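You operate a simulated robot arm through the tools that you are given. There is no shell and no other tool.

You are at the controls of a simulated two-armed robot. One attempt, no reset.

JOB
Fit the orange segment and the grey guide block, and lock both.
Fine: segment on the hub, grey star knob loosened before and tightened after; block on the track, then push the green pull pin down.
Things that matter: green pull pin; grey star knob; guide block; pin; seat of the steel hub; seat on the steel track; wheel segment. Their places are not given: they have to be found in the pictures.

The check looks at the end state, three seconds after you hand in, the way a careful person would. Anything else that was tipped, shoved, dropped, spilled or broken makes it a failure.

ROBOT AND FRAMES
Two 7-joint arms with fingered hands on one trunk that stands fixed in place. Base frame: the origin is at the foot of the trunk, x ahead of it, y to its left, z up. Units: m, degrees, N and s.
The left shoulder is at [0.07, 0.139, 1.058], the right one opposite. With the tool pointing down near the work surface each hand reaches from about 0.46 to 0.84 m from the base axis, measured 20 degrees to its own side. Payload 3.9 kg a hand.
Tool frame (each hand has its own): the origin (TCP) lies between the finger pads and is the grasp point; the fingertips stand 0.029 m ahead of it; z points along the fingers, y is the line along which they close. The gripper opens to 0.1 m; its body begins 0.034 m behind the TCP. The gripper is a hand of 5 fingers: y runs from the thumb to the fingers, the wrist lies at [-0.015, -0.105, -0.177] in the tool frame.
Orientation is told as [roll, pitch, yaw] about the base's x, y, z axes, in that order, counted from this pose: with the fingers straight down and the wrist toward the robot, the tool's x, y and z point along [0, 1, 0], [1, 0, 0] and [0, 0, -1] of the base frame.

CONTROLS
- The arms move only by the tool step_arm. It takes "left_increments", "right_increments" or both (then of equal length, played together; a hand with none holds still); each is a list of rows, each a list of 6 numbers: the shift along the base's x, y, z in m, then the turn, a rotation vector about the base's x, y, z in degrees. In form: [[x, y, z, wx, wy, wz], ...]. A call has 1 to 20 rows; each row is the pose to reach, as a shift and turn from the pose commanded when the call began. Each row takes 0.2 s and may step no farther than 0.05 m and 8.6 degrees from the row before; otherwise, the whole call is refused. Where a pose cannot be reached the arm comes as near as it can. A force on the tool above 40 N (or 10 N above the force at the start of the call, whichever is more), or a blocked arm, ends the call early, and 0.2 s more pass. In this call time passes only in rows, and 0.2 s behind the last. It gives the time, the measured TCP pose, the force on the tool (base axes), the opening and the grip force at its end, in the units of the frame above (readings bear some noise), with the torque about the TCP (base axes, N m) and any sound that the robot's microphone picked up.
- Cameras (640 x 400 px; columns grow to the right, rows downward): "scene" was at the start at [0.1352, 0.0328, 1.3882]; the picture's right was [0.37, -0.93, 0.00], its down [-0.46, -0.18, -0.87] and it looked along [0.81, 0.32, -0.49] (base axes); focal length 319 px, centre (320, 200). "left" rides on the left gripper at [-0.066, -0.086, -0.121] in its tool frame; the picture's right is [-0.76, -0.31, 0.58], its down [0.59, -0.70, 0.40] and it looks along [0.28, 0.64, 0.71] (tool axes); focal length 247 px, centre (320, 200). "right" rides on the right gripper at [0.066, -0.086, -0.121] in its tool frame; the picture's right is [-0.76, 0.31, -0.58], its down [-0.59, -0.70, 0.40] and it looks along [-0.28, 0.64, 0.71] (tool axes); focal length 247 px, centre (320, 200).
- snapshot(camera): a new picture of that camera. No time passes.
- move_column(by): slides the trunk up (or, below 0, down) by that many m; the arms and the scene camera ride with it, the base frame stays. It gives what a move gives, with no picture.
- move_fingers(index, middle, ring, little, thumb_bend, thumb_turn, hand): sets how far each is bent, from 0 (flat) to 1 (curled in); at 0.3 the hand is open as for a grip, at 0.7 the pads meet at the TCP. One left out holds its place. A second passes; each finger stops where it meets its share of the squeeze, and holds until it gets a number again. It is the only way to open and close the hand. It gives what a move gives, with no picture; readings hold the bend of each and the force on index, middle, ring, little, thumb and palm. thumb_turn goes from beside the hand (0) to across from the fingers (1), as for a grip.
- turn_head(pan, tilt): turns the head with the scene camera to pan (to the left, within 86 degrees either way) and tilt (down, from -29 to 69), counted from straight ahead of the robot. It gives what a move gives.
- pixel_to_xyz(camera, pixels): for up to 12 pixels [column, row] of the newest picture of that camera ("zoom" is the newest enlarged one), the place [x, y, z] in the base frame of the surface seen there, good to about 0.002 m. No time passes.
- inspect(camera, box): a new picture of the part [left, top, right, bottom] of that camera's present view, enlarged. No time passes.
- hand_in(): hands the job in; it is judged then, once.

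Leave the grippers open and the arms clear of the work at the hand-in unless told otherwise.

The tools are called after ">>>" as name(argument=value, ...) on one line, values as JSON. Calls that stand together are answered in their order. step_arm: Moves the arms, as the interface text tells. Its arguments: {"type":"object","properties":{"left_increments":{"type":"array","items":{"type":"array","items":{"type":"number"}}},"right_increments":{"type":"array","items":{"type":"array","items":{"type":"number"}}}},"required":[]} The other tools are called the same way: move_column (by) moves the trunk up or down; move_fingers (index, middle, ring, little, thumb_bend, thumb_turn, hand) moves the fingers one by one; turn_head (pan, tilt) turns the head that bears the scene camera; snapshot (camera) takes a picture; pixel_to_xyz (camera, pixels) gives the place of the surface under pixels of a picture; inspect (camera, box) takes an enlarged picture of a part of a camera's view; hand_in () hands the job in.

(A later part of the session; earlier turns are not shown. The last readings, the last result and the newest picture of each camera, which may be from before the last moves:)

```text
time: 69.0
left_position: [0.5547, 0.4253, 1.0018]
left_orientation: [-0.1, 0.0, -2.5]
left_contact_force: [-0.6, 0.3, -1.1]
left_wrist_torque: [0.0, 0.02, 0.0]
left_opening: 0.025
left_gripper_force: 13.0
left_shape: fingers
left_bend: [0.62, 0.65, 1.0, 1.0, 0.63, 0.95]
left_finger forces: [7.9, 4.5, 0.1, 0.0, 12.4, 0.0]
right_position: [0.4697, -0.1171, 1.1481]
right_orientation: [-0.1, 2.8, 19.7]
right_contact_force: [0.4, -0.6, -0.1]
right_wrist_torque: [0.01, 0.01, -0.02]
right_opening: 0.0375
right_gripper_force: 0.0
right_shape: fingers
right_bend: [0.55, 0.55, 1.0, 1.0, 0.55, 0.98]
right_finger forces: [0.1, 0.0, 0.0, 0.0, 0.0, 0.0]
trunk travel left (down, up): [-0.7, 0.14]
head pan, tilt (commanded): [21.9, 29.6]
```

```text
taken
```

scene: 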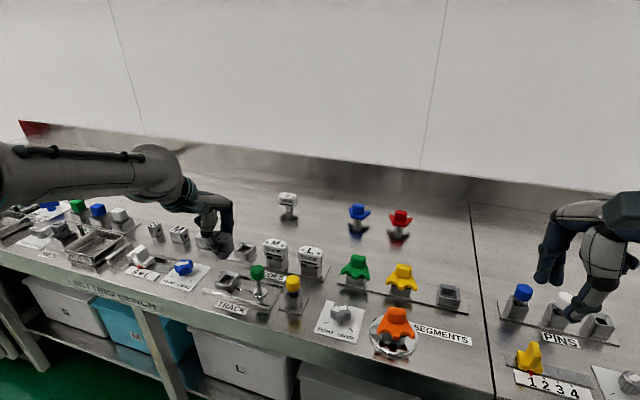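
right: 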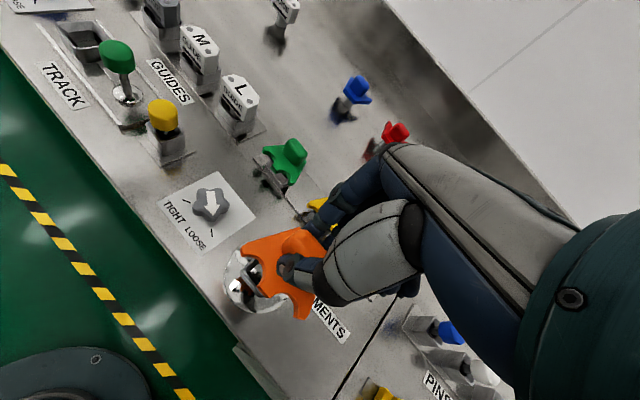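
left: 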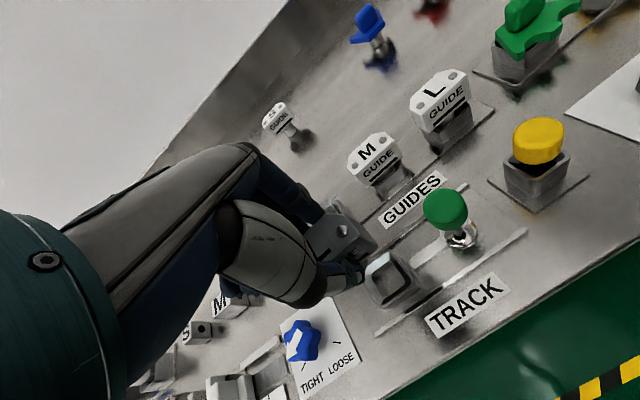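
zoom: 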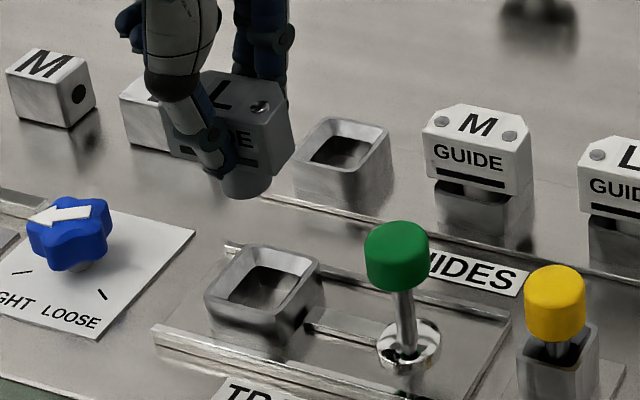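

Guide hovers by the track. I'll measure the stem and funnel with tighter zooms in both cameras.

>>> inspect(camera="scene", box=[215, 225, 265, 265])

>>> pixel_to_xyz(camera="zoom", pixels=[[180, 175], [310, 195], [160, 240], [320, 270], [330, 150], [250, 310], [200, 290], [300, 290], [270, 300], [220, 300]])

>>> inspect(camera="left", box=[300, 190, 430, 320])

```text
10.00 times, centred on (240, 245) of scene
```

zoom: 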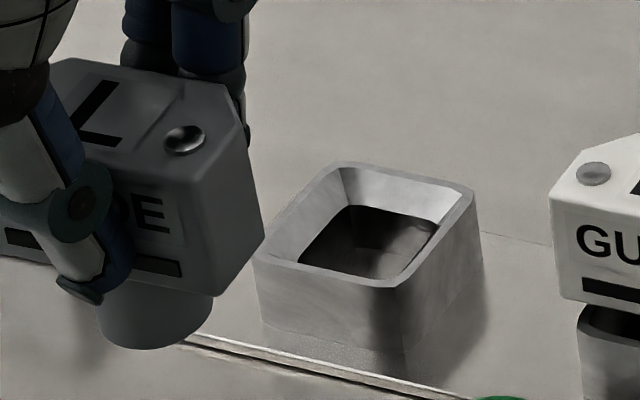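

```text
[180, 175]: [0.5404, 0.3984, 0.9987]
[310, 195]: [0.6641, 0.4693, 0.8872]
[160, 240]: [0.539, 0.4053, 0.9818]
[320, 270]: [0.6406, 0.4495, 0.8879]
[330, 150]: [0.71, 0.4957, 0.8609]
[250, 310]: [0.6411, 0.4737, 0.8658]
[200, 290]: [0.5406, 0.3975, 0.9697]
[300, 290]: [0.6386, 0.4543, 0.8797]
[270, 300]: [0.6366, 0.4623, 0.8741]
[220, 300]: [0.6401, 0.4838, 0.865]
```

```text
3.08 times, centred on (365, 255) of left
```

zoom: 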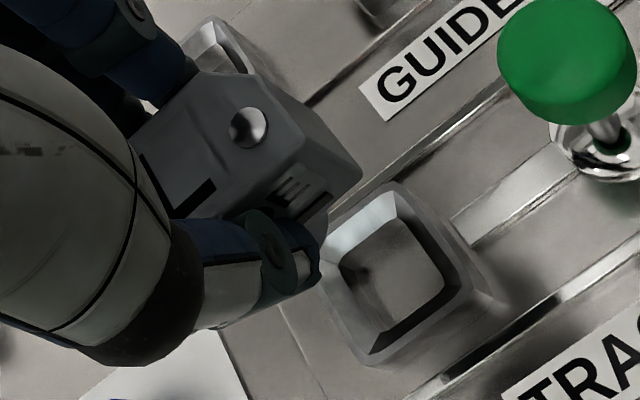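

>>> inspect(camera="scene", box=[190, 222, 250, 267])

>>> inspect(camera="left", box=[345, 235, 425, 300])

>>> pixel_to_xyz(camera="zoom", pixels=[[320, 200]])

```text
8.89 times, centred on (220, 244) of scene
```

zoom: 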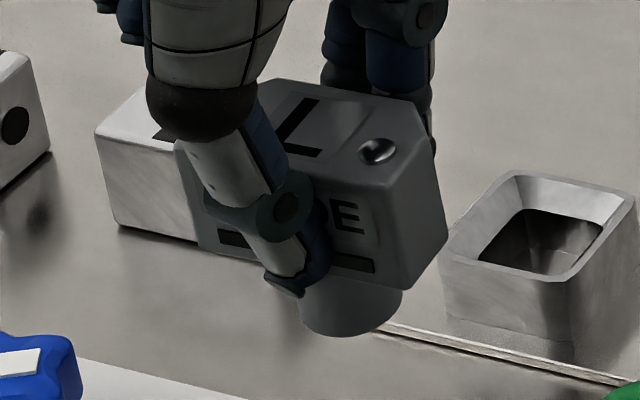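

```text
6.15 times, centred on (385, 268) of left
```

zoom: 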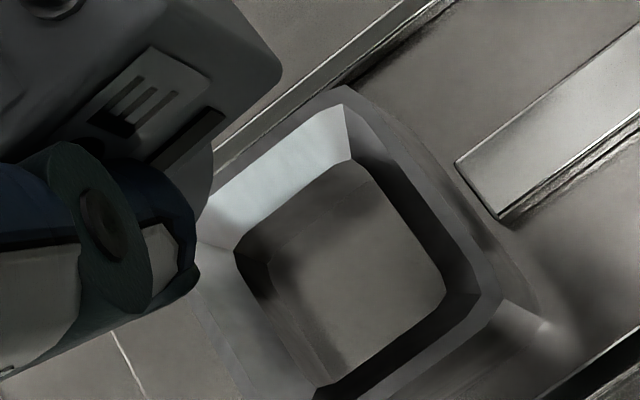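

```text
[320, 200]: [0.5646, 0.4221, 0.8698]
```

>>> inspect(camera="scene", box=[190, 222, 250, 267])

>>> pixel_to_xyz(camera="zoom", pixels=[[352, 330], [320, 320], [390, 310], [350, 310], [370, 300], [185, 160], [400, 200], [200, 240], [405, 280], [415, 105], [360, 95], [385, 125]])

```text
8.89 times, centred on (220, 244) of scene
```

zoom: 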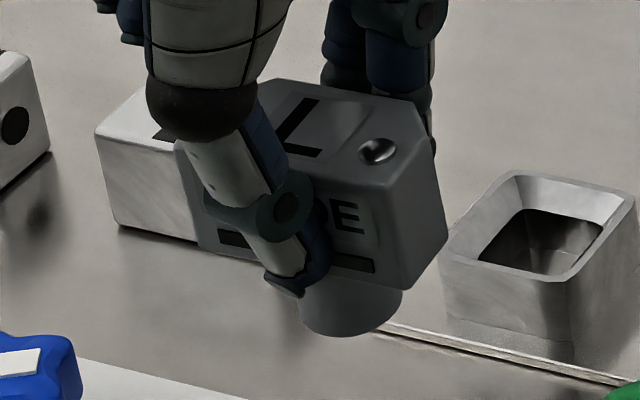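

```text
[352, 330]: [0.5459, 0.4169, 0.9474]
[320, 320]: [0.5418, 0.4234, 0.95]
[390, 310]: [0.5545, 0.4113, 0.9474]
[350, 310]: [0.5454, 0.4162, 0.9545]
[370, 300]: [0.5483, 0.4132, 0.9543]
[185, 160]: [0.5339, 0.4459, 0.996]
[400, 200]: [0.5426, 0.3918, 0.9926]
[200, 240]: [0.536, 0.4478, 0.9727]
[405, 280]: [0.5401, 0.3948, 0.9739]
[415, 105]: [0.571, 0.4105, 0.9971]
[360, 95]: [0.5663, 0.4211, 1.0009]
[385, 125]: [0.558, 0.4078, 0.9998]
```

Stem centre ≈(0.554,0.424) and funnel ≈(0.5505,0.422); yaw is about right. I'll shift (-3.5,-2) mm and lower 45 mm, to about 12 mm above the rim.

>>> step_arm(left_increments=[[-0.0035, -0.002, -0.015, 0, 0, 0], [-0.0035, -0.002, -0.03, 0, 0, 0], [-0.0035, -0.002, -0.043, 0, 0, 0], [-0.0035, -0.002, -0.043, 0, 0, 0]])

>>> inspect(camera="scene", box=[195, 240, 275, 300])

>>> inspect(camera="left", box=[300, 190, 430, 320])

>>> inspect(camera="right", box=[0, 0, 160, 100])

```text
time: 70.0
left_position: [0.5512, 0.4223, 0.959]
left_orientation: [-0.1, 0.0, -2.4]
left_contact_force: [0.7, 0.0, -0.9]
left_wrist_torque: [0.03, -0.01, 0.0]
left_opening: 0.0249
left_gripper_force: 12.2
left_shape: fingers
left_bend: [0.62, 0.65, 1.0, 1.0, 0.63, 0.95]
left_finger forces: [7.8, 4.6, 0.0, 0.0, 12.4, 0.0]
right_position: [0.4685, -0.1157, 1.1477]
right_orientation: [-0.1, 2.7, 19.9]
right_contact_force: [-0.1, 0.0, -1.9]
right_wrist_torque: [-0.03, -0.01, -0.01]
right_opening: 0.0373
right_gripper_force: 0.2
right_shape: fingers
right_bend: [0.55, 0.55, 1.0, 1.0, 0.55, 0.98]
right_finger forces: [0.1, 0.0, 0.0, 0.1, 0.0, 0.0]
trunk travel left (down, up): [-0.7, 0.14]
head pan, tilt (commanded): [21.9, 29.6]
```

```text
6.67 times, centred on (235, 270) of scene
```

zoom: 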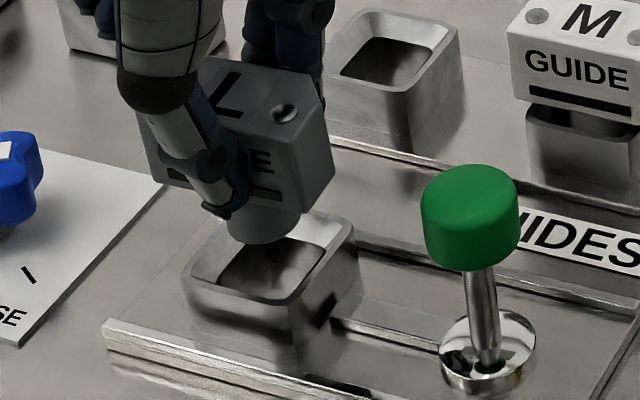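

```text
3.08 times, centred on (365, 255) of left
```

zoom: 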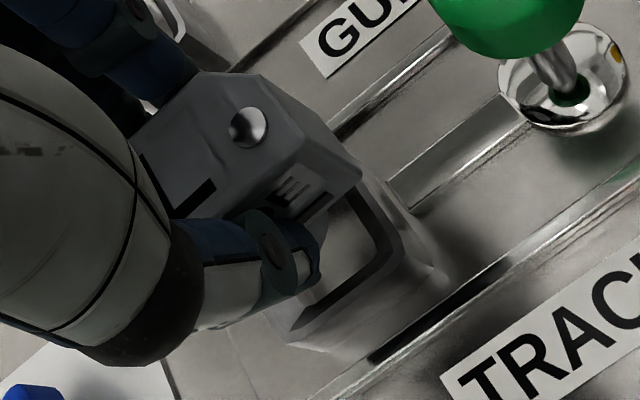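

```text
4.00 times, centred on (80, 50) of right
```

zoom: 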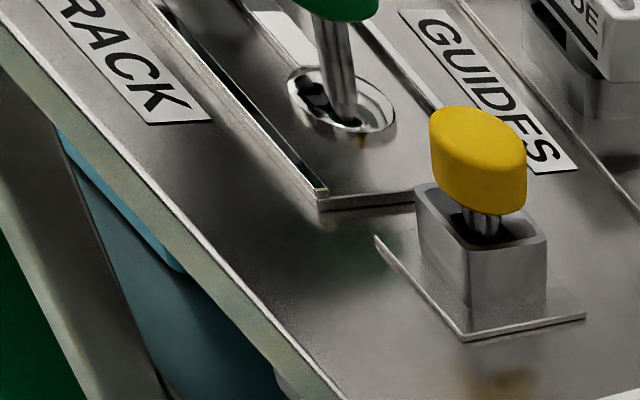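

The stem is right above the funnel mouth. Lowering in small steps with force watch.

>>> step_arm(left_increments=[[0, 0, -0.006, 0, 0, 0], [0, 0, -0.012, 0, 0, 0], [0, 0, -0.017, 0, 0, 0], [0, 0, -0.021, 0, 0, 0]])

>>> inspect(camera="scene", box=[195, 240, 275, 300])

>>> inspect(camera="left", box=[300, 190, 430, 320])

```text
time: 71.0
left_position: [0.5516, 0.422, 0.9383]
left_orientation: [-0.1, 0.0, -2.7]
left_contact_force: [0.2, -0.1, 0.4]
left_wrist_torque: [-0.01, -0.04, 0.02]
left_opening: 0.025
left_gripper_force: 12.7
left_shape: fingers
left_bend: [0.62, 0.65, 1.0, 1.0, 0.63, 0.95]
left_finger forces: [8.0, 4.5, 0.0, 0.1, 12.3, 0.1]
right_position: [0.4676, -0.116, 1.1473]
right_orientation: [0.1, 2.6, 19.8]
right_contact_force: [-0.3, 0.0, 0.3]
right_wrist_torque: [0.02, 0.0, -0.01]
right_opening: 0.0373
right_gripper_force: 0.0
right_shape: fingers
right_bend: [0.55, 0.55, 1.0, 1.0, 0.55, 0.98]
right_finger forces: [0.0, 0.0, 0.0, 0.0, 0.0, 0.0]
trunk travel left (down, up): [-0.7, 0.14]
head pan, tilt (commanded): [21.9, 29.6]
```

```text
6.67 times, centred on (235, 270) of scene
```

zoom: 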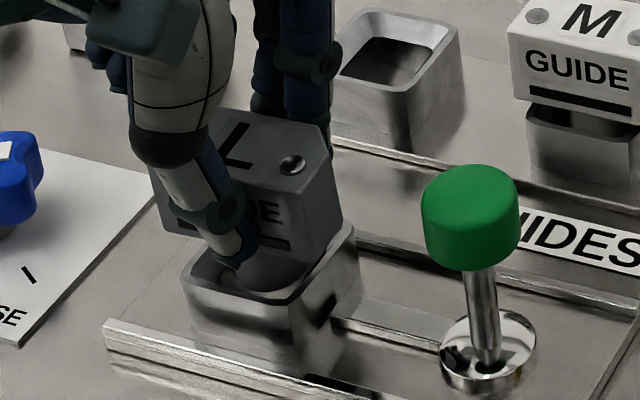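

```text
3.08 times, centred on (365, 255) of left
```

zoom: 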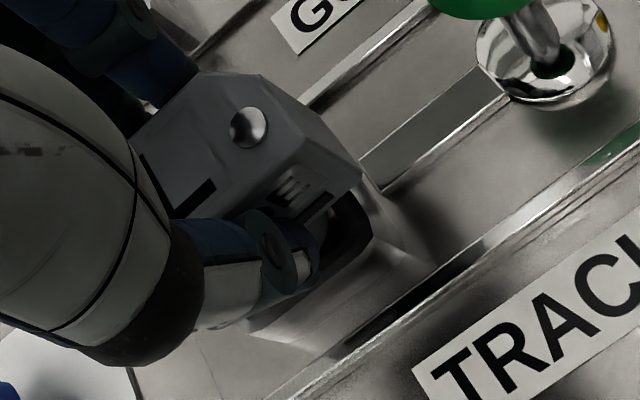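

Stem is inside the mouth with no contact. Continuing down.

>>> step_arm(left_increments=[[0, 0, -0.003, 0, 0, 0], [0, 0, -0.006, 0, 0, 0], [0, 0, -0.009, 0, 0, 0], [0, 0, -0.011, 0, 0, 0]])

>>> inspect(camera="scene", box=[195, 240, 275, 300])

```text
time: 72.0
left_position: [0.5503, 0.423, 0.9277]
left_orientation: [0.0, 0.1, -2.5]
left_contact_force: [-0.9, -0.2, -1.2]
left_wrist_torque: [0.02, 0.0, 0.04]
left_opening: 0.0249
left_gripper_force: 12.2
left_shape: fingers
left_bend: [0.62, 0.65, 1.0, 1.0, 0.63, 0.95]
left_finger forces: [7.9, 4.6, 0.0, 0.1, 12.4, 0.1]
right_position: [0.4687, -0.115, 1.1496]
right_orientation: [0.1, 2.7, 19.8]
right_contact_force: [0.8, 0.6, 1.5]
right_wrist_torque: [0.01, -0.04, 0.01]
right_opening: 0.0374
right_gripper_force: 0.1
right_shape: fingers
right_bend: [0.55, 0.55, 1.0, 1.0, 0.55, 0.98]
right_finger forces: [0.0, 0.0, 0.1, 0.0, 0.0, 0.0]
trunk travel left (down, up): [-0.7, 0.14]
head pan, tilt (commanded): [21.9, 29.6]
```

```text
6.67 times, centred on (235, 270) of scene
```

zoom: 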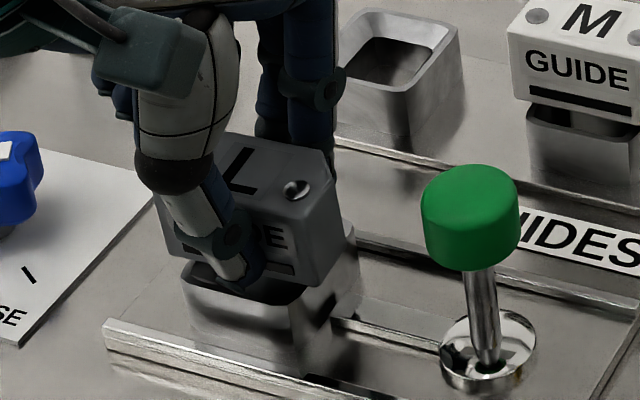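

Still free. A few more millimetres until the floor.

>>> step_arm(left_increments=[[0, 0, -0.002, 0, 0, 0], [0, 0, -0.004, 0, 0, 0], [0, 0, -0.006, 0, 0, 0], [0, 0, -0.008, 0, 0, 0]])

>>> inspect(camera="scene", box=[195, 240, 275, 300])

>>> inspect(camera="left", box=[300, 190, 430, 320])

```text
time: 73.0
left_position: [0.5514, 0.4226, 0.924]
left_orientation: [0.2, -0.4, -2.5]
left_contact_force: [2.5, 2.1, 15.8]
left_wrist_torque: [0.04, -0.04, 0.01]
left_opening: 0.0246
left_gripper_force: 14.9
left_shape: fingers
left_bend: [0.62, 0.65, 1.0, 1.0, 0.64, 0.96]
left_finger forces: [11.0, 6.3, 0.0, 0.0, 13.6, 0.1]
right_position: [0.4668, -0.1186, 1.1482]
right_orientation: [-0.1, 2.6, 19.9]
right_contact_force: [0.3, -0.5, -0.8]
right_wrist_torque: [-0.01, 0.04, 0.02]
right_opening: 0.0376
right_gripper_force: 0.2
right_shape: fingers
right_bend: [0.55, 0.55, 1.0, 1.0, 0.55, 0.98]
right_finger forces: [0.1, 0.0, 0.0, 0.0, 0.0, 0.0]
trunk travel left (down, up): [-0.7, 0.14]
head pan, tilt (commanded): [21.9, 29.6]
```

```text
6.67 times, centred on (235, 270) of scene
```

zoom: 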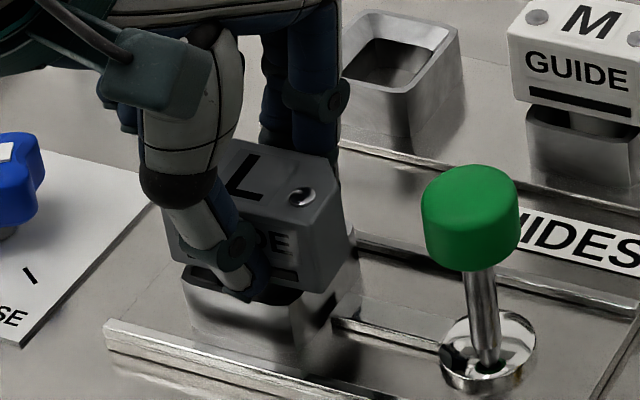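

```text
3.08 times, centred on (365, 255) of left
```

zoom: 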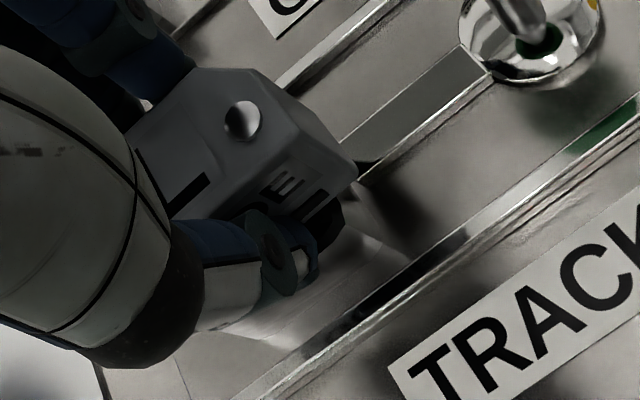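

Contact at 16 N with TCP 0.924, so the stem is on the floor. I'll relieve the push by 4 mm of command and read the guide's yaw before opening.

>>> step_arm(left_increments=[[0, 0, 0.002, 0, 0, 0], [-0.0005, 0, 0.005, 0, 0, 0]])

>>> inspect(camera="scene", box=[205, 245, 265, 290])

```text
time: 73.6
left_position: [0.5507, 0.4211, 0.9248]
left_orientation: [0.1, 0.1, -2.5]
left_contact_force: [6.1, 2.2, 6.7]
left_wrist_torque: [0.03, -0.2, 0.01]
left_opening: 0.025
left_gripper_force: 15.3
left_shape: fingers
left_bend: [0.61, 0.64, 1.0, 1.0, 0.65, 0.96]
left_finger forces: [11.0, 6.7, 0.0, 0.1, 11.2, 0.0]
right_position: [0.4687, -0.1163, 1.1477]
right_orientation: [0.0, 2.6, 19.8]
right_contact_force: [-0.1, 0.0, 0.3]
right_wrist_torque: [0.01, 0.01, -0.04]
right_opening: 0.0376
right_gripper_force: 0.1
right_shape: fingers
right_bend: [0.55, 0.55, 1.0, 1.0, 0.55, 0.98]
right_finger forces: [0.0, 0.0, 0.0, 0.1, 0.0, 0.1]
trunk travel left (down, up): [-0.7, 0.14]
head pan, tilt (commanded): [21.9, 29.6]
```

```text
8.89 times, centred on (235, 268) of scene
```

zoom: 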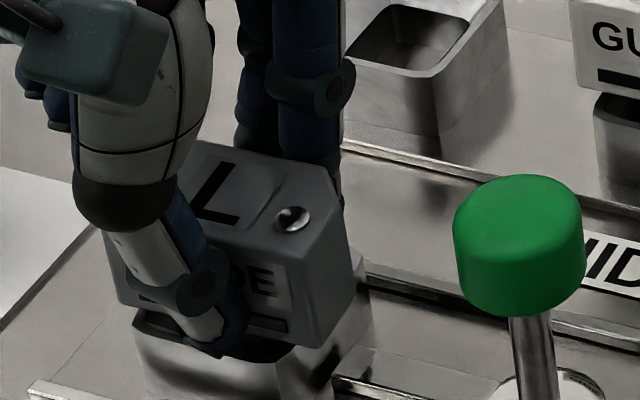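

>>> pixel_to_xyz(camera="zoom", pixels=[[108, 240], [310, 270], [120, 295], [325, 330], [325, 170], [215, 150], [240, 230], [270, 180], [200, 210], [250, 300], [335, 210], [300, 240]])

```text
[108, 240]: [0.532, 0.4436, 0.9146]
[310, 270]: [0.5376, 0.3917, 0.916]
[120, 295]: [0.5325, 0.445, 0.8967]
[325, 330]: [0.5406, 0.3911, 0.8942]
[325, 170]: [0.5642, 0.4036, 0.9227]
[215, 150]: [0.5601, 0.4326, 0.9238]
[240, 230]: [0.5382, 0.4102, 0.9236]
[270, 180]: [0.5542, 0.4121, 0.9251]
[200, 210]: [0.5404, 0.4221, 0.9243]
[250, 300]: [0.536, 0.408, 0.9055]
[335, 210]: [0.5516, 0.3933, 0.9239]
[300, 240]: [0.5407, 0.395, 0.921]
```

Level at z≈0.924, yaw ≈7°, as wanted. I'll ease the side load (+1.5 mm x, +1.5 mm z) and open.

>>> step_arm(left_increments=[[0.001, 0.0005, 0.001, 0, 0, 0], [0.0015, 0.001, 0.0015, 0, 0, 0]])

>>> move_fingers(hand="left", index=0.42, middle=0.42, thumb_bend=0.42)

>>> inspect(camera="scene", box=[195, 240, 275, 300])

>>> inspect(camera="left", box=[300, 190, 430, 320])

```text
time: 74.2
left_position: [0.5512, 0.4246, 0.9247]
left_orientation: [-0.1, 0.2, -2.6]
left_contact_force: [0.5, -0.1, 1.0]
left_wrist_torque: [-0.04, -0.02, 0.01]
left_opening: 0.0251
left_gripper_force: 12.8
left_shape: fingers
left_bend: [0.61, 0.64, 1.0, 1.0, 0.65, 0.95]
left_finger forces: [8.5, 4.5, 0.0, 0.0, 12.5, 0.0]
right_position: [0.4688, -0.1164, 1.147]
right_orientation: [0.0, 2.8, 19.7]
right_contact_force: [0.2, 0.5, -0.7]
right_wrist_torque: [0.02, 0.0, -0.01]
right_opening: 0.0377
right_gripper_force: 0.0
right_shape: fingers
right_bend: [0.55, 0.55, 1.0, 1.0, 0.55, 0.98]
right_finger forces: [0.0, 0.0, 0.0, 0.0, 0.1, 0.0]
trunk travel left (down, up): [-0.7, 0.14]
head pan, tilt (commanded): [21.9, 29.6]
```

```text
time: 75.2
left_position: [0.5518, 0.4227, 0.9268]
left_orientation: [-0.1, -0.1, -2.5]
left_contact_force: [0.3, 0.3, -0.2]
left_wrist_torque: [-0.01, -0.01, -0.04]
left_opening: 0.0695
left_gripper_force: 0.1
left_shape: fingers
left_bend: [0.42, 0.42, 1.0, 1.0, 0.42, 0.97]
left_finger forces: [0.0, 0.0, 0.0, 0.0, 0.0, 0.0]
right_position: [0.468, -0.1152, 1.1486]
right_orientation: [-0.1, 2.7, 19.8]
right_contact_force: [-0.1, -1.3, 0.8]
right_wrist_torque: [-0.01, 0.0, -0.04]
right_opening: 0.0376
right_gripper_force: 0.1
right_shape: fingers
right_bend: [0.55, 0.55, 1.0, 1.0, 0.55, 0.98]
right_finger forces: [0.0, 0.0, 0.0, 0.0, 0.0, 0.1]
trunk travel left (down, up): [-0.7, 0.14]
head pan, tilt (commanded): [21.9, 29.6]
```

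```text
6.67 times, centred on (235, 270) of scene
```

zoom: 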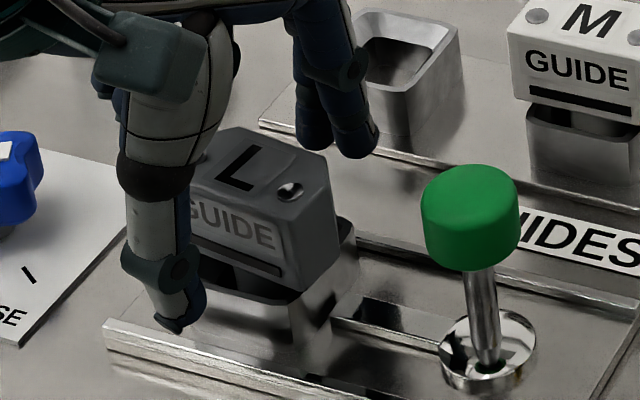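

```text
3.08 times, centred on (365, 255) of left
```

zoom: 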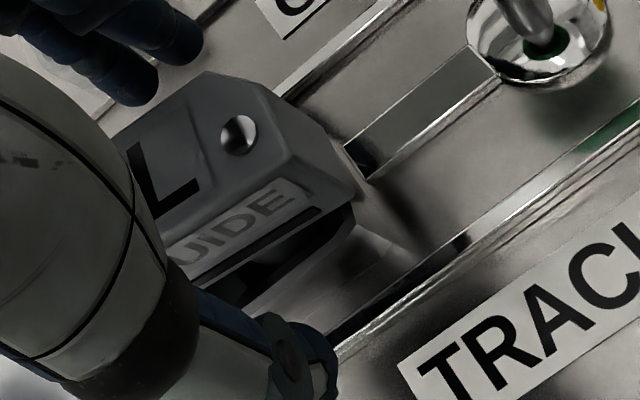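

Guide stands in the track seat. I'll lift the hand straight up and measure.

>>> step_arm(left_increments=[[0, 0, 0.015, 0, 0, 0], [0, 0, 0.04, 0, 0, 0], [0, 0, 0.075, 0, 0, 0], [0, 0.005, 0.11, 0, 0, 0], [0, 0.015, 0.14, 0, 0, 0], [0, 0.025, 0.15, 0, 0, 0], [0, 0.025, 0.15, 0, 0, 0]])

>>> inspect(camera="scene", box=[205, 245, 265, 290])

>>> pixel_to_xyz(camera="zoom", pixels=[[320, 200]])

>>> snapshot(camera="left")

```text
time: 76.8
left_position: [0.5516, 0.4479, 1.0765]
left_orientation: [0.1, 0.1, -2.5]
left_contact_force: [0.3, -0.7, -1.0]
left_wrist_torque: [0.02, 0.02, 0.03]
left_opening: 0.0696
left_gripper_force: 0.0
left_shape: fingers
left_bend: [0.42, 0.42, 1.0, 1.0, 0.42, 0.98]
left_finger forces: [0.0, 0.0, 0.0, 0.0, 0.0, 0.0]
right_position: [0.468, -0.1166, 1.1476]
right_orientation: [-0.1, 2.7, 19.9]
right_contact_force: [0.3, -0.4, -0.3]
right_wrist_torque: [-0.03, 0.03, -0.01]
right_opening: 0.0376
right_gripper_force: 0.2
right_shape: fingers
right_bend: [0.55, 0.55, 1.0, 1.0, 0.55, 0.98]
right_finger forces: [0.0, 0.0, 0.0, 0.0, 0.1, 0.1]
trunk travel left (down, up): [-0.7, 0.14]
head pan, tilt (commanded): [21.9, 29.6]
```

```text
8.89 times, centred on (235, 268) of scene
```

zoom: 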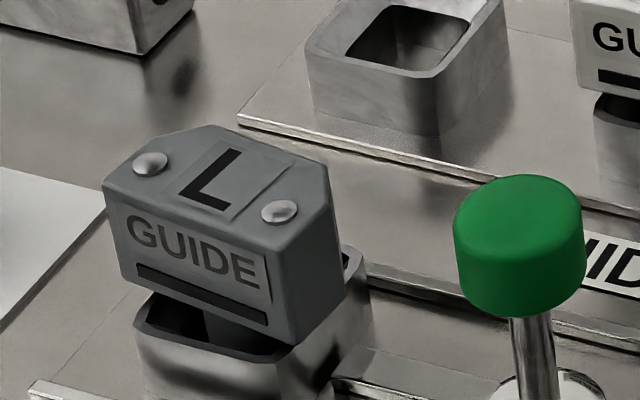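

```text
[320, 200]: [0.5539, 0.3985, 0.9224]
```

```text
taken
```

left: 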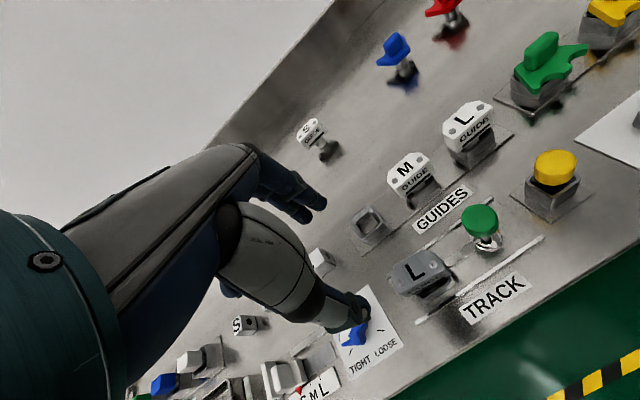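

>>> pixel_to_xyz(camera="zoom", pixels=[[108, 190], [290, 250], [125, 270], [295, 335], [215, 132], [322, 165], [140, 155], [330, 215], [210, 190], [150, 320], [280, 370], [370, 270]])

>>> inspect(camera="left", box=[375, 230, 475, 310])

```text
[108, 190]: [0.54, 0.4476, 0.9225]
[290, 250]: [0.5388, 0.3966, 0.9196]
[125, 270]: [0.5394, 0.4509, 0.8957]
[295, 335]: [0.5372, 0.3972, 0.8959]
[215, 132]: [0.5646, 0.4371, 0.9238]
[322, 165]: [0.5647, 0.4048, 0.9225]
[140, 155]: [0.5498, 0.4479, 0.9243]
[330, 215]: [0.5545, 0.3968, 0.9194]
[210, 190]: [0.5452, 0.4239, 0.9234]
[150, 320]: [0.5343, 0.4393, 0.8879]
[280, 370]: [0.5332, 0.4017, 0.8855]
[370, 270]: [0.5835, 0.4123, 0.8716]
```

```text
5.00 times, centred on (425, 270) of left
```

zoom: 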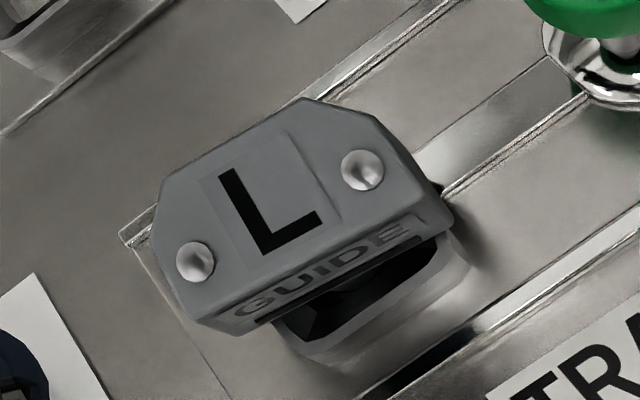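

The guide is seated and level, but at release it turned to about -2° (track ≈6.5°). I'll regrip it in place, turn +8.5°, and release. Going back down along the same path.

>>> step_arm(left_increments=[[0, -0.01, -0.03, 0, 0, 0], [0, -0.02, -0.06, 0, 0, 0], [0, -0.025, -0.09, 0, 0, 0], [0, -0.025, -0.12, 0, 0, 0], [0, -0.025, -0.14, 0, 0, 0], [0, -0.025, -0.15, 0, 0, 0]])

>>> inspect(camera="scene", box=[195, 240, 275, 300])

```text
time: 78.2
left_position: [0.5517, 0.4232, 0.9269]
left_orientation: [0.0, -0.1, -2.5]
left_contact_force: [0.7, 0.7, -0.4]
left_wrist_torque: [-0.03, 0.0, 0.02]
left_opening: 0.0696
left_gripper_force: 0.1
left_shape: fingers
left_bend: [0.42, 0.42, 1.0, 1.0, 0.42, 0.98]
left_finger forces: [0.0, 0.0, 0.0, 0.0, 0.0, 0.0]
right_position: [0.4677, -0.1156, 1.148]
right_orientation: [0.0, 2.7, 19.9]
right_contact_force: [0.9, -0.1, -0.2]
right_wrist_torque: [0.03, 0.02, 0.0]
right_opening: 0.0377
right_gripper_force: 0.1
right_shape: fingers
right_bend: [0.55, 0.55, 1.0, 1.0, 0.55, 0.98]
right_finger forces: [0.0, 0.1, 0.0, 0.0, 0.0, 0.0]
trunk travel left (down, up): [-0.7, 0.14]
head pan, tilt (commanded): [21.9, 29.6]
```

```text
6.67 times, centred on (235, 270) of scene
```

zoom: 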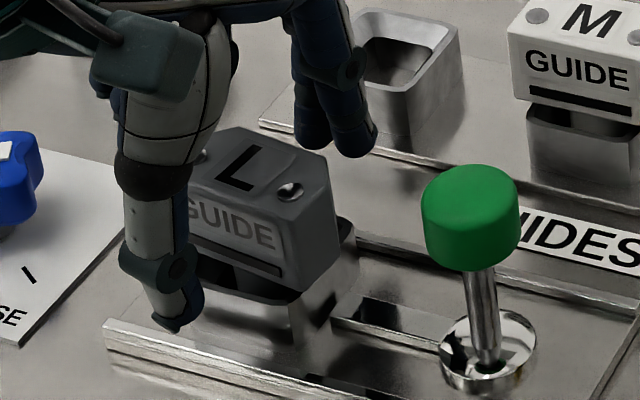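

Back around the guide without contact. Closing gently, then I'll check the yaw.

>>> move_fingers(hand="left", index=0.595, middle=0.595, thumb_bend=0.55)

>>> move_fingers(hand="left", index=0.65, middle=0.65, thumb_bend=0.68)

>>> inspect(camera="scene", box=[205, 245, 265, 290])

>>> pixel_to_xyz(camera="zoom", pixels=[[115, 215], [300, 255], [130, 290], [310, 330], [325, 170], [215, 145]])

```text
time: 79.2
left_position: [0.5515, 0.4247, 0.9259]
left_orientation: [0.1, 0.0, -2.5]
left_contact_force: [-0.1, -0.5, 0.8]
left_wrist_torque: [0.0, -0.02, -0.02]
left_opening: 0.0332
left_gripper_force: 0.2
left_shape: fingers
left_bend: [0.59, 0.59, 1.0, 1.0, 0.55, 0.98]
left_finger forces: [0.1, 0.2, 0.1, 0.1, 0.0, 0.1]
right_position: [0.4689, -0.1159, 1.1486]
right_orientation: [-0.1, 2.6, 19.9]
right_contact_force: [0.3, 0.5, 0.1]
right_wrist_torque: [-0.03, -0.01, 0.0]
right_opening: 0.0375
right_gripper_force: 0.0
right_shape: fingers
right_bend: [0.55, 0.55, 1.0, 1.0, 0.55, 0.98]
right_finger forces: [0.0, 0.0, 0.1, 0.0, 0.0, 0.0]
trunk travel left (down, up): [-0.7, 0.14]
head pan, tilt (commanded): [21.9, 29.6]
```

```text
time: 80.2
left_position: [0.5514, 0.4247, 0.9271]
left_orientation: [-0.1, 0.0, -2.4]
left_contact_force: [-0.9, 0.1, -0.3]
left_wrist_torque: [0.02, 0.04, 0.0]
left_opening: 0.026
left_gripper_force: 6.1
left_shape: fingers
left_bend: [0.62, 0.63, 1.0, 1.0, 0.62, 0.97]
left_finger forces: [3.6, 2.4, 0.1, 0.0, 6.4, 0.0]
right_position: [0.4685, -0.1169, 1.1486]
right_orientation: [0.0, 2.6, 19.8]
right_contact_force: [0.0, -0.8, 0.9]
right_wrist_torque: [-0.01, 0.04, 0.01]
right_opening: 0.0373
right_gripper_force: 0.0
right_shape: fingers
right_bend: [0.55, 0.55, 1.0, 1.0, 0.55, 0.98]
right_finger forces: [0.1, 0.1, 0.1, 0.1, 0.0, 0.1]
trunk travel left (down, up): [-0.7, 0.14]
head pan, tilt (commanded): [21.9, 29.6]
```

```text
8.89 times, centred on (235, 268) of scene
```

zoom: 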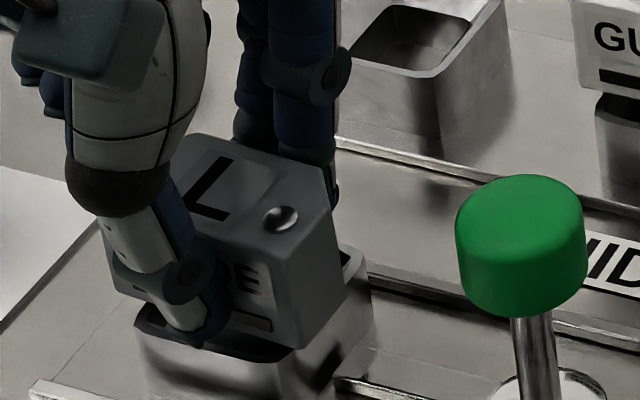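

```text
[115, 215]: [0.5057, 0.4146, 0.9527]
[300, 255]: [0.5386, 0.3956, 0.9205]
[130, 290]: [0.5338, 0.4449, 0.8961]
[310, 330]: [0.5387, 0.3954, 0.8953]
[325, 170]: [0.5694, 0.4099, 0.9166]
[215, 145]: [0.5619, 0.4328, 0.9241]
```

As expected, closing turned it +8°, and opening turns it back. So I'll rotate the hand +9° now, then open.

>>> step_arm(left_increments=[[0, 0, 0, 0, 0, 3], [0, 0, 0, 0, 0, 6], [0, 0, 0, 0, 0, 9]])

>>> move_fingers(hand="left", index=0.42, middle=0.42, thumb_bend=0.42)

>>> step_arm(left_increments=[[0, 0, 0.015, 0, 0, 0], [0, 0, 0.04, 0, 0, 0], [0, 0, 0.075, 0, 0, 0], [0, 0.005, 0.11, 0, 0, 0], [0, 0.015, 0.14, 0, 0, 0], [0, 0.025, 0.15, 0, 0, 0], [0, 0.025, 0.15, 0, 0, 0]])

>>> inspect(camera="scene", box=[205, 245, 265, 290])

```text
time: 81.0
left_position: [0.5507, 0.4244, 0.9258]
left_orientation: [-0.1, 0.0, 6.4]
left_contact_force: [-0.1, -0.6, 0.0]
left_wrist_torque: [-0.02, 0.02, -0.01]
left_opening: 0.0259
left_gripper_force: 5.7
left_shape: fingers
left_bend: [0.62, 0.63, 1.0, 1.0, 0.62, 0.97]
left_finger forces: [3.8, 2.5, 0.0, 0.1, 6.2, 0.0]
right_position: [0.4686, -0.1166, 1.1483]
right_orientation: [0.0, 2.7, 19.8]
right_contact_force: [-0.4, 0.6, -0.6]
right_wrist_torque: [-0.01, 0.01, 0.03]
right_opening: 0.0374
right_gripper_force: 0.1
right_shape: fingers
right_bend: [0.55, 0.55, 1.0, 1.0, 0.55, 0.98]
right_finger forces: [0.1, 0.1, 0.0, 0.0, 0.0, 0.0]
trunk travel left (down, up): [-0.7, 0.14]
head pan, tilt (commanded): [21.9, 29.6]
```

```text
time: 82.0
left_position: [0.552, 0.4241, 0.9272]
left_orientation: [0.1, 0.0, 6.4]
left_contact_force: [0.5, -0.8, 0.8]
left_wrist_torque: [0.01, -0.01, 0.01]
left_opening: 0.0695
left_gripper_force: 0.0
left_shape: fingers
left_bend: [0.42, 0.42, 1.0, 1.0, 0.42, 0.97]
left_finger forces: [0.0, 0.1, 0.0, 0.0, 0.1, 0.0]
right_position: [0.4683, -0.1162, 1.1486]
right_orientation: [0.0, 2.7, 19.8]
right_contact_force: [-0.6, 0.4, 0.6]
right_wrist_torque: [0.02, 0.0, -0.02]
right_opening: 0.0376
right_gripper_force: 0.0
right_shape: fingers
right_bend: [0.55, 0.55, 1.0, 1.0, 0.55, 0.98]
right_finger forces: [0.0, 0.1, 0.1, 0.0, 0.1, 0.0]
trunk travel left (down, up): [-0.7, 0.14]
head pan, tilt (commanded): [21.9, 29.6]
```

```text
time: 83.6
left_position: [0.552, 0.4487, 1.0781]
left_orientation: [0.0, -0.1, 6.6]
left_contact_force: [0.0, -0.2, -0.2]
left_wrist_torque: [0.0, 0.01, 0.0]
left_opening: 0.0691
left_gripper_force: 0.0
left_shape: fingers
left_bend: [0.42, 0.42, 1.0, 1.0, 0.42, 0.98]
left_finger forces: [0.0, 0.0, 0.0, 0.0, 0.1, 0.1]
right_position: [0.4681, -0.1156, 1.1484]
right_orientation: [0.0, 2.7, 19.7]
right_contact_force: [0.5, 0.5, 0.3]
right_wrist_torque: [-0.03, -0.02, 0.03]
right_opening: 0.0375
right_gripper_force: 0.1
right_shape: fingers
right_bend: [0.55, 0.55, 1.0, 1.0, 0.55, 0.98]
right_finger forces: [0.0, 0.0, 0.1, 0.0, 0.0, 0.0]
trunk travel left (down, up): [-0.7, 0.14]
head pan, tilt (commanded): [21.9, 29.6]
```

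```text
8.89 times, centred on (235, 268) of scene
```

zoom: 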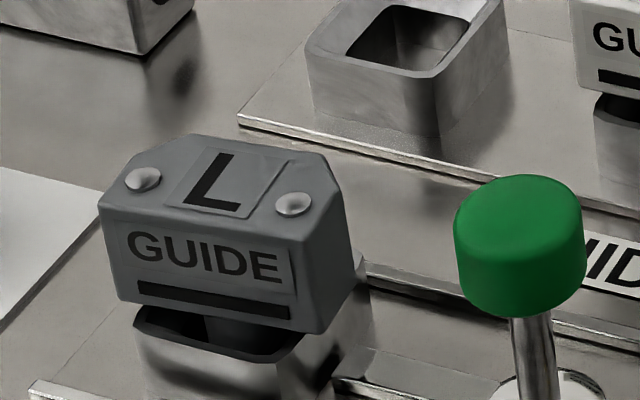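

>>> pixel_to_xyz(camera="zoom", pixels=[[105, 210], [305, 245], [120, 290], [315, 325], [190, 140], [322, 160], [220, 185], [150, 165], [335, 195], [515, 190], [520, 240], [475, 240]])

>>> inspect(camera="scene", box=[240, 255, 280, 310])

```text
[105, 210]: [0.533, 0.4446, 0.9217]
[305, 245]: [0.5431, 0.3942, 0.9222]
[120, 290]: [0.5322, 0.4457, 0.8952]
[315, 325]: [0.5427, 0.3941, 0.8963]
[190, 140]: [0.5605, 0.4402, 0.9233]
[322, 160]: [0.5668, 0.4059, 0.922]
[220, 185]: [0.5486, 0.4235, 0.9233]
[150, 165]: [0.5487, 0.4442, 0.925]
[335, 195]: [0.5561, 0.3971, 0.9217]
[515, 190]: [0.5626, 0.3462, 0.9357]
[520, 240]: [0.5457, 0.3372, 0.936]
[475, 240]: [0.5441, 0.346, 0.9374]
```

```text
7.27 times, centred on (260, 282) of scene
```

zoom: 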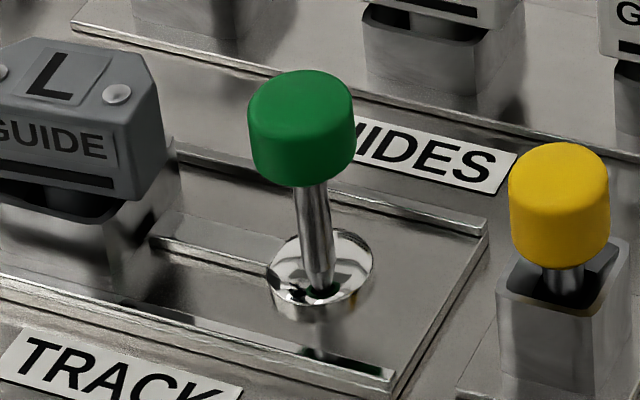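

Guide now at ≈11°, within 5° of the track and fully down. Next the green pull pin: I'll measure its cap and shaft.

>>> pixel_to_xyz(camera="zoom", pixels=[[302, 100], [302, 80], [270, 110], [335, 110], [302, 128], [302, 160], [315, 220], [320, 285], [295, 265], [365, 265], [320, 310], [565, 175]])

>>> snapshot(camera="left")

```text
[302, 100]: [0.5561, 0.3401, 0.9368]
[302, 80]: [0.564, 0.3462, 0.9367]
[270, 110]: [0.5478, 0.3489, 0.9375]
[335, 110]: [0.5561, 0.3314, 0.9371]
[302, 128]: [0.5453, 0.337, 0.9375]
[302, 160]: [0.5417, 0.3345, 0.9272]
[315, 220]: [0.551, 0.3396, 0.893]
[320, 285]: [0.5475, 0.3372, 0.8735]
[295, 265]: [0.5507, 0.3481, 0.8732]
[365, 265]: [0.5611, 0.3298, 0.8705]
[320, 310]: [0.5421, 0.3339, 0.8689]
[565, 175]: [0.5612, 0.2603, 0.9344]
```

```text
taken
```

left: 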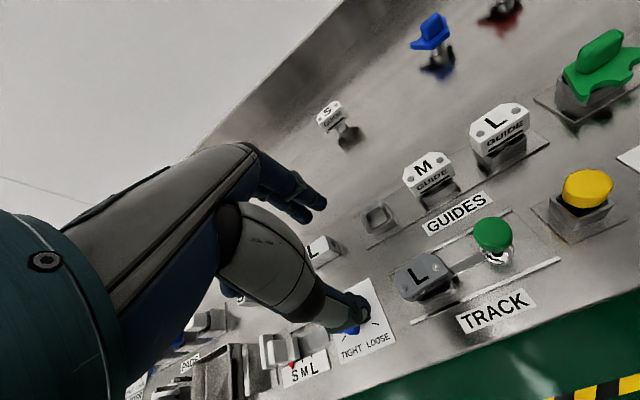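

Pin axis ≈(0.554,0.3405), cap top z≈0.937. I'll form a closed beak with index, middle and thumb, and move it above the cap.

>>> move_fingers(hand="left", index=0.7, middle=0.7, thumb_bend=0.7)

>>> step_arm(left_increments=[[0, -0.03, 0, 0, 0, 0], [0.001, -0.06, -0.01, 0, 0, 0], [0.002, -0.09, -0.03, 0, 0, 0], [0.002, -0.108, -0.055, 0, 0, 0], [0.002, -0.108, -0.078, 0, 0, 0], [0.002, -0.108, -0.078, 0, 0, 0]])

>>> inspect(camera="scene", box=[205, 200, 325, 310])

>>> snapshot(camera="left")

>>> inspect(camera="right", box=[0, 0, 200, 125])

```text
time: 84.6
left_position: [0.5529, 0.4469, 1.0768]
left_orientation: [0.1, 0.0, 6.5]
left_contact_force: [0.5, 0.2, -0.2]
left_wrist_torque: [-0.03, -0.02, -0.04]
left_opening: 0.0015
left_gripper_force: 0.1
left_shape: fingers
left_bend: [0.7, 0.7, 1.0, 1.0, 0.7, 0.98]
left_finger forces: [0.0, 0.1, 0.0, 0.0, 0.0, 0.0]
right_position: [0.4679, -0.1158, 1.1474]
right_orientation: [0.0, 2.7, 19.8]
right_contact_force: [-0.4, -0.2, -0.1]
right_wrist_torque: [-0.02, -0.01, 0.01]
right_opening: 0.0372
right_gripper_force: 0.0
right_shape: fingers
right_bend: [0.55, 0.55, 1.0, 1.0, 0.55, 0.98]
right_finger forces: [0.0, 0.1, 0.1, 0.0, 0.0, 0.0]
trunk travel left (down, up): [-0.7, 0.14]
head pan, tilt (commanded): [21.9, 29.6]
```

```text
time: 86.0
left_position: [0.5552, 0.3415, 0.9987]
left_orientation: [0.1, -0.1, 6.5]
left_contact_force: [0.6, -0.6, -0.4]
left_wrist_torque: [-0.01, 0.02, -0.01]
left_opening: 0.0017
left_gripper_force: 0.0
left_shape: fingers
left_bend: [0.7, 0.7, 1.0, 1.0, 0.7, 0.98]
left_finger forces: [0.0, 0.0, 0.1, 0.0, 0.0, 0.0]
right_position: [0.4676, -0.1164, 1.1468]
right_orientation: [0.1, 2.7, 19.8]
right_contact_force: [1.5, -0.2, -0.2]
right_wrist_torque: [0.04, 0.0, 0.01]
right_opening: 0.0375
right_gripper_force: 0.1
right_shape: fingers
right_bend: [0.55, 0.55, 1.0, 1.0, 0.55, 0.98]
right_finger forces: [0.0, 0.1, 0.1, 0.0, 0.1, 0.0]
trunk travel left (down, up): [-0.7, 0.14]
head pan, tilt (commanded): [21.9, 29.6]
```

```text
3.64 times, centred on (265, 255) of scene
```

zoom: 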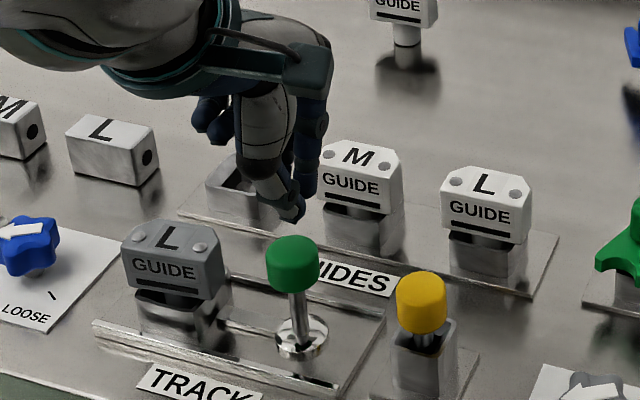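

```text
taken
```

left: 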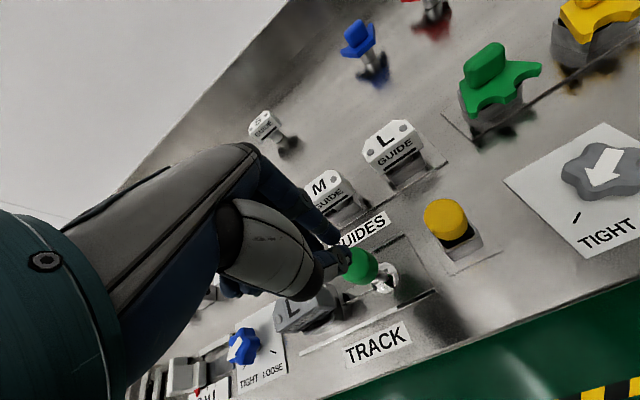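

```text
3.20 times, centred on (100, 62) of right
```

zoom: 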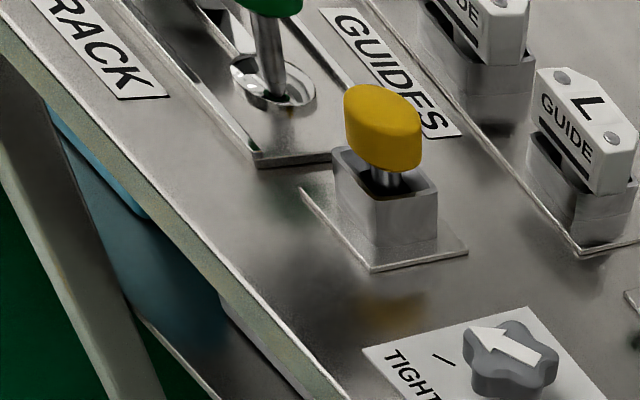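

The beak hangs above the cap. I'll check where its tips are.

>>> inspect(camera="scene", box=[260, 235, 310, 285])

>>> inspect(camera="left", box=[300, 210, 420, 310])

```text
8.00 times, centred on (285, 260) of scene
```

zoom: 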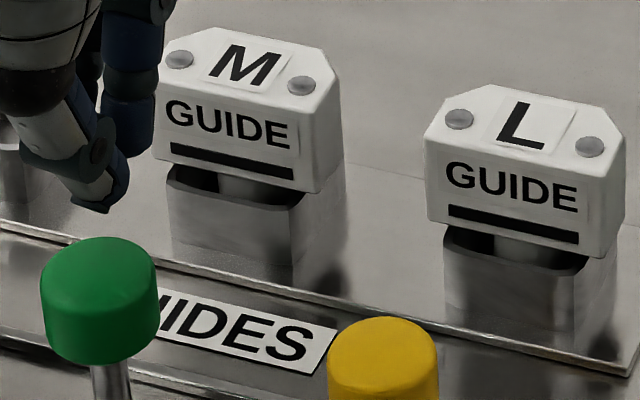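

```text
4.00 times, centred on (360, 260) of left
```

zoom: 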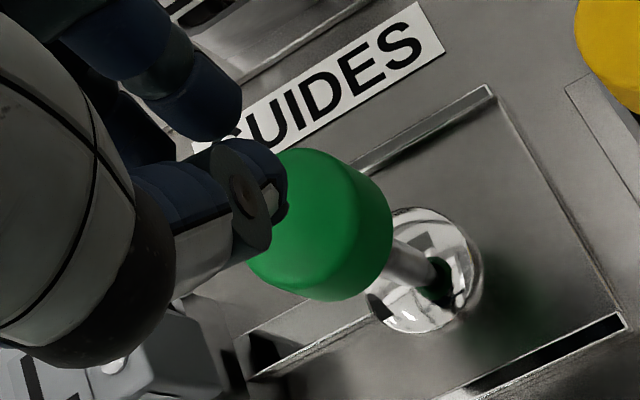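

>>> inspect(camera="scene", box=[235, 225, 285, 275])

```text
8.00 times, centred on (260, 250) of scene
```

zoom: 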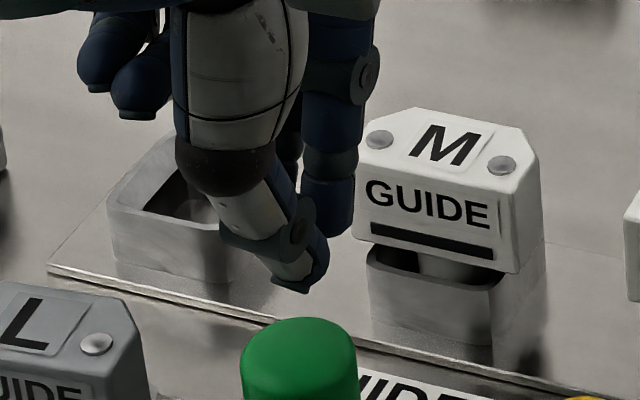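

>>> pixel_to_xyz(camera="zoom", pixels=[[300, 288], [285, 275], [318, 265], [325, 228], [340, 232], [345, 200], [285, 200], [140, 115], [300, 335]])

```text
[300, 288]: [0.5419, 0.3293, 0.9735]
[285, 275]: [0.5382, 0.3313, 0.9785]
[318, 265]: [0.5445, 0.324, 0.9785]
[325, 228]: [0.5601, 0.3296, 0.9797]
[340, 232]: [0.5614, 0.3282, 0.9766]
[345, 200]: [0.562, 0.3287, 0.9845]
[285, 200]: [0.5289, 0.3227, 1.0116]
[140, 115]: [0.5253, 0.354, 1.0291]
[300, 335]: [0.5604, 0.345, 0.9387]
```

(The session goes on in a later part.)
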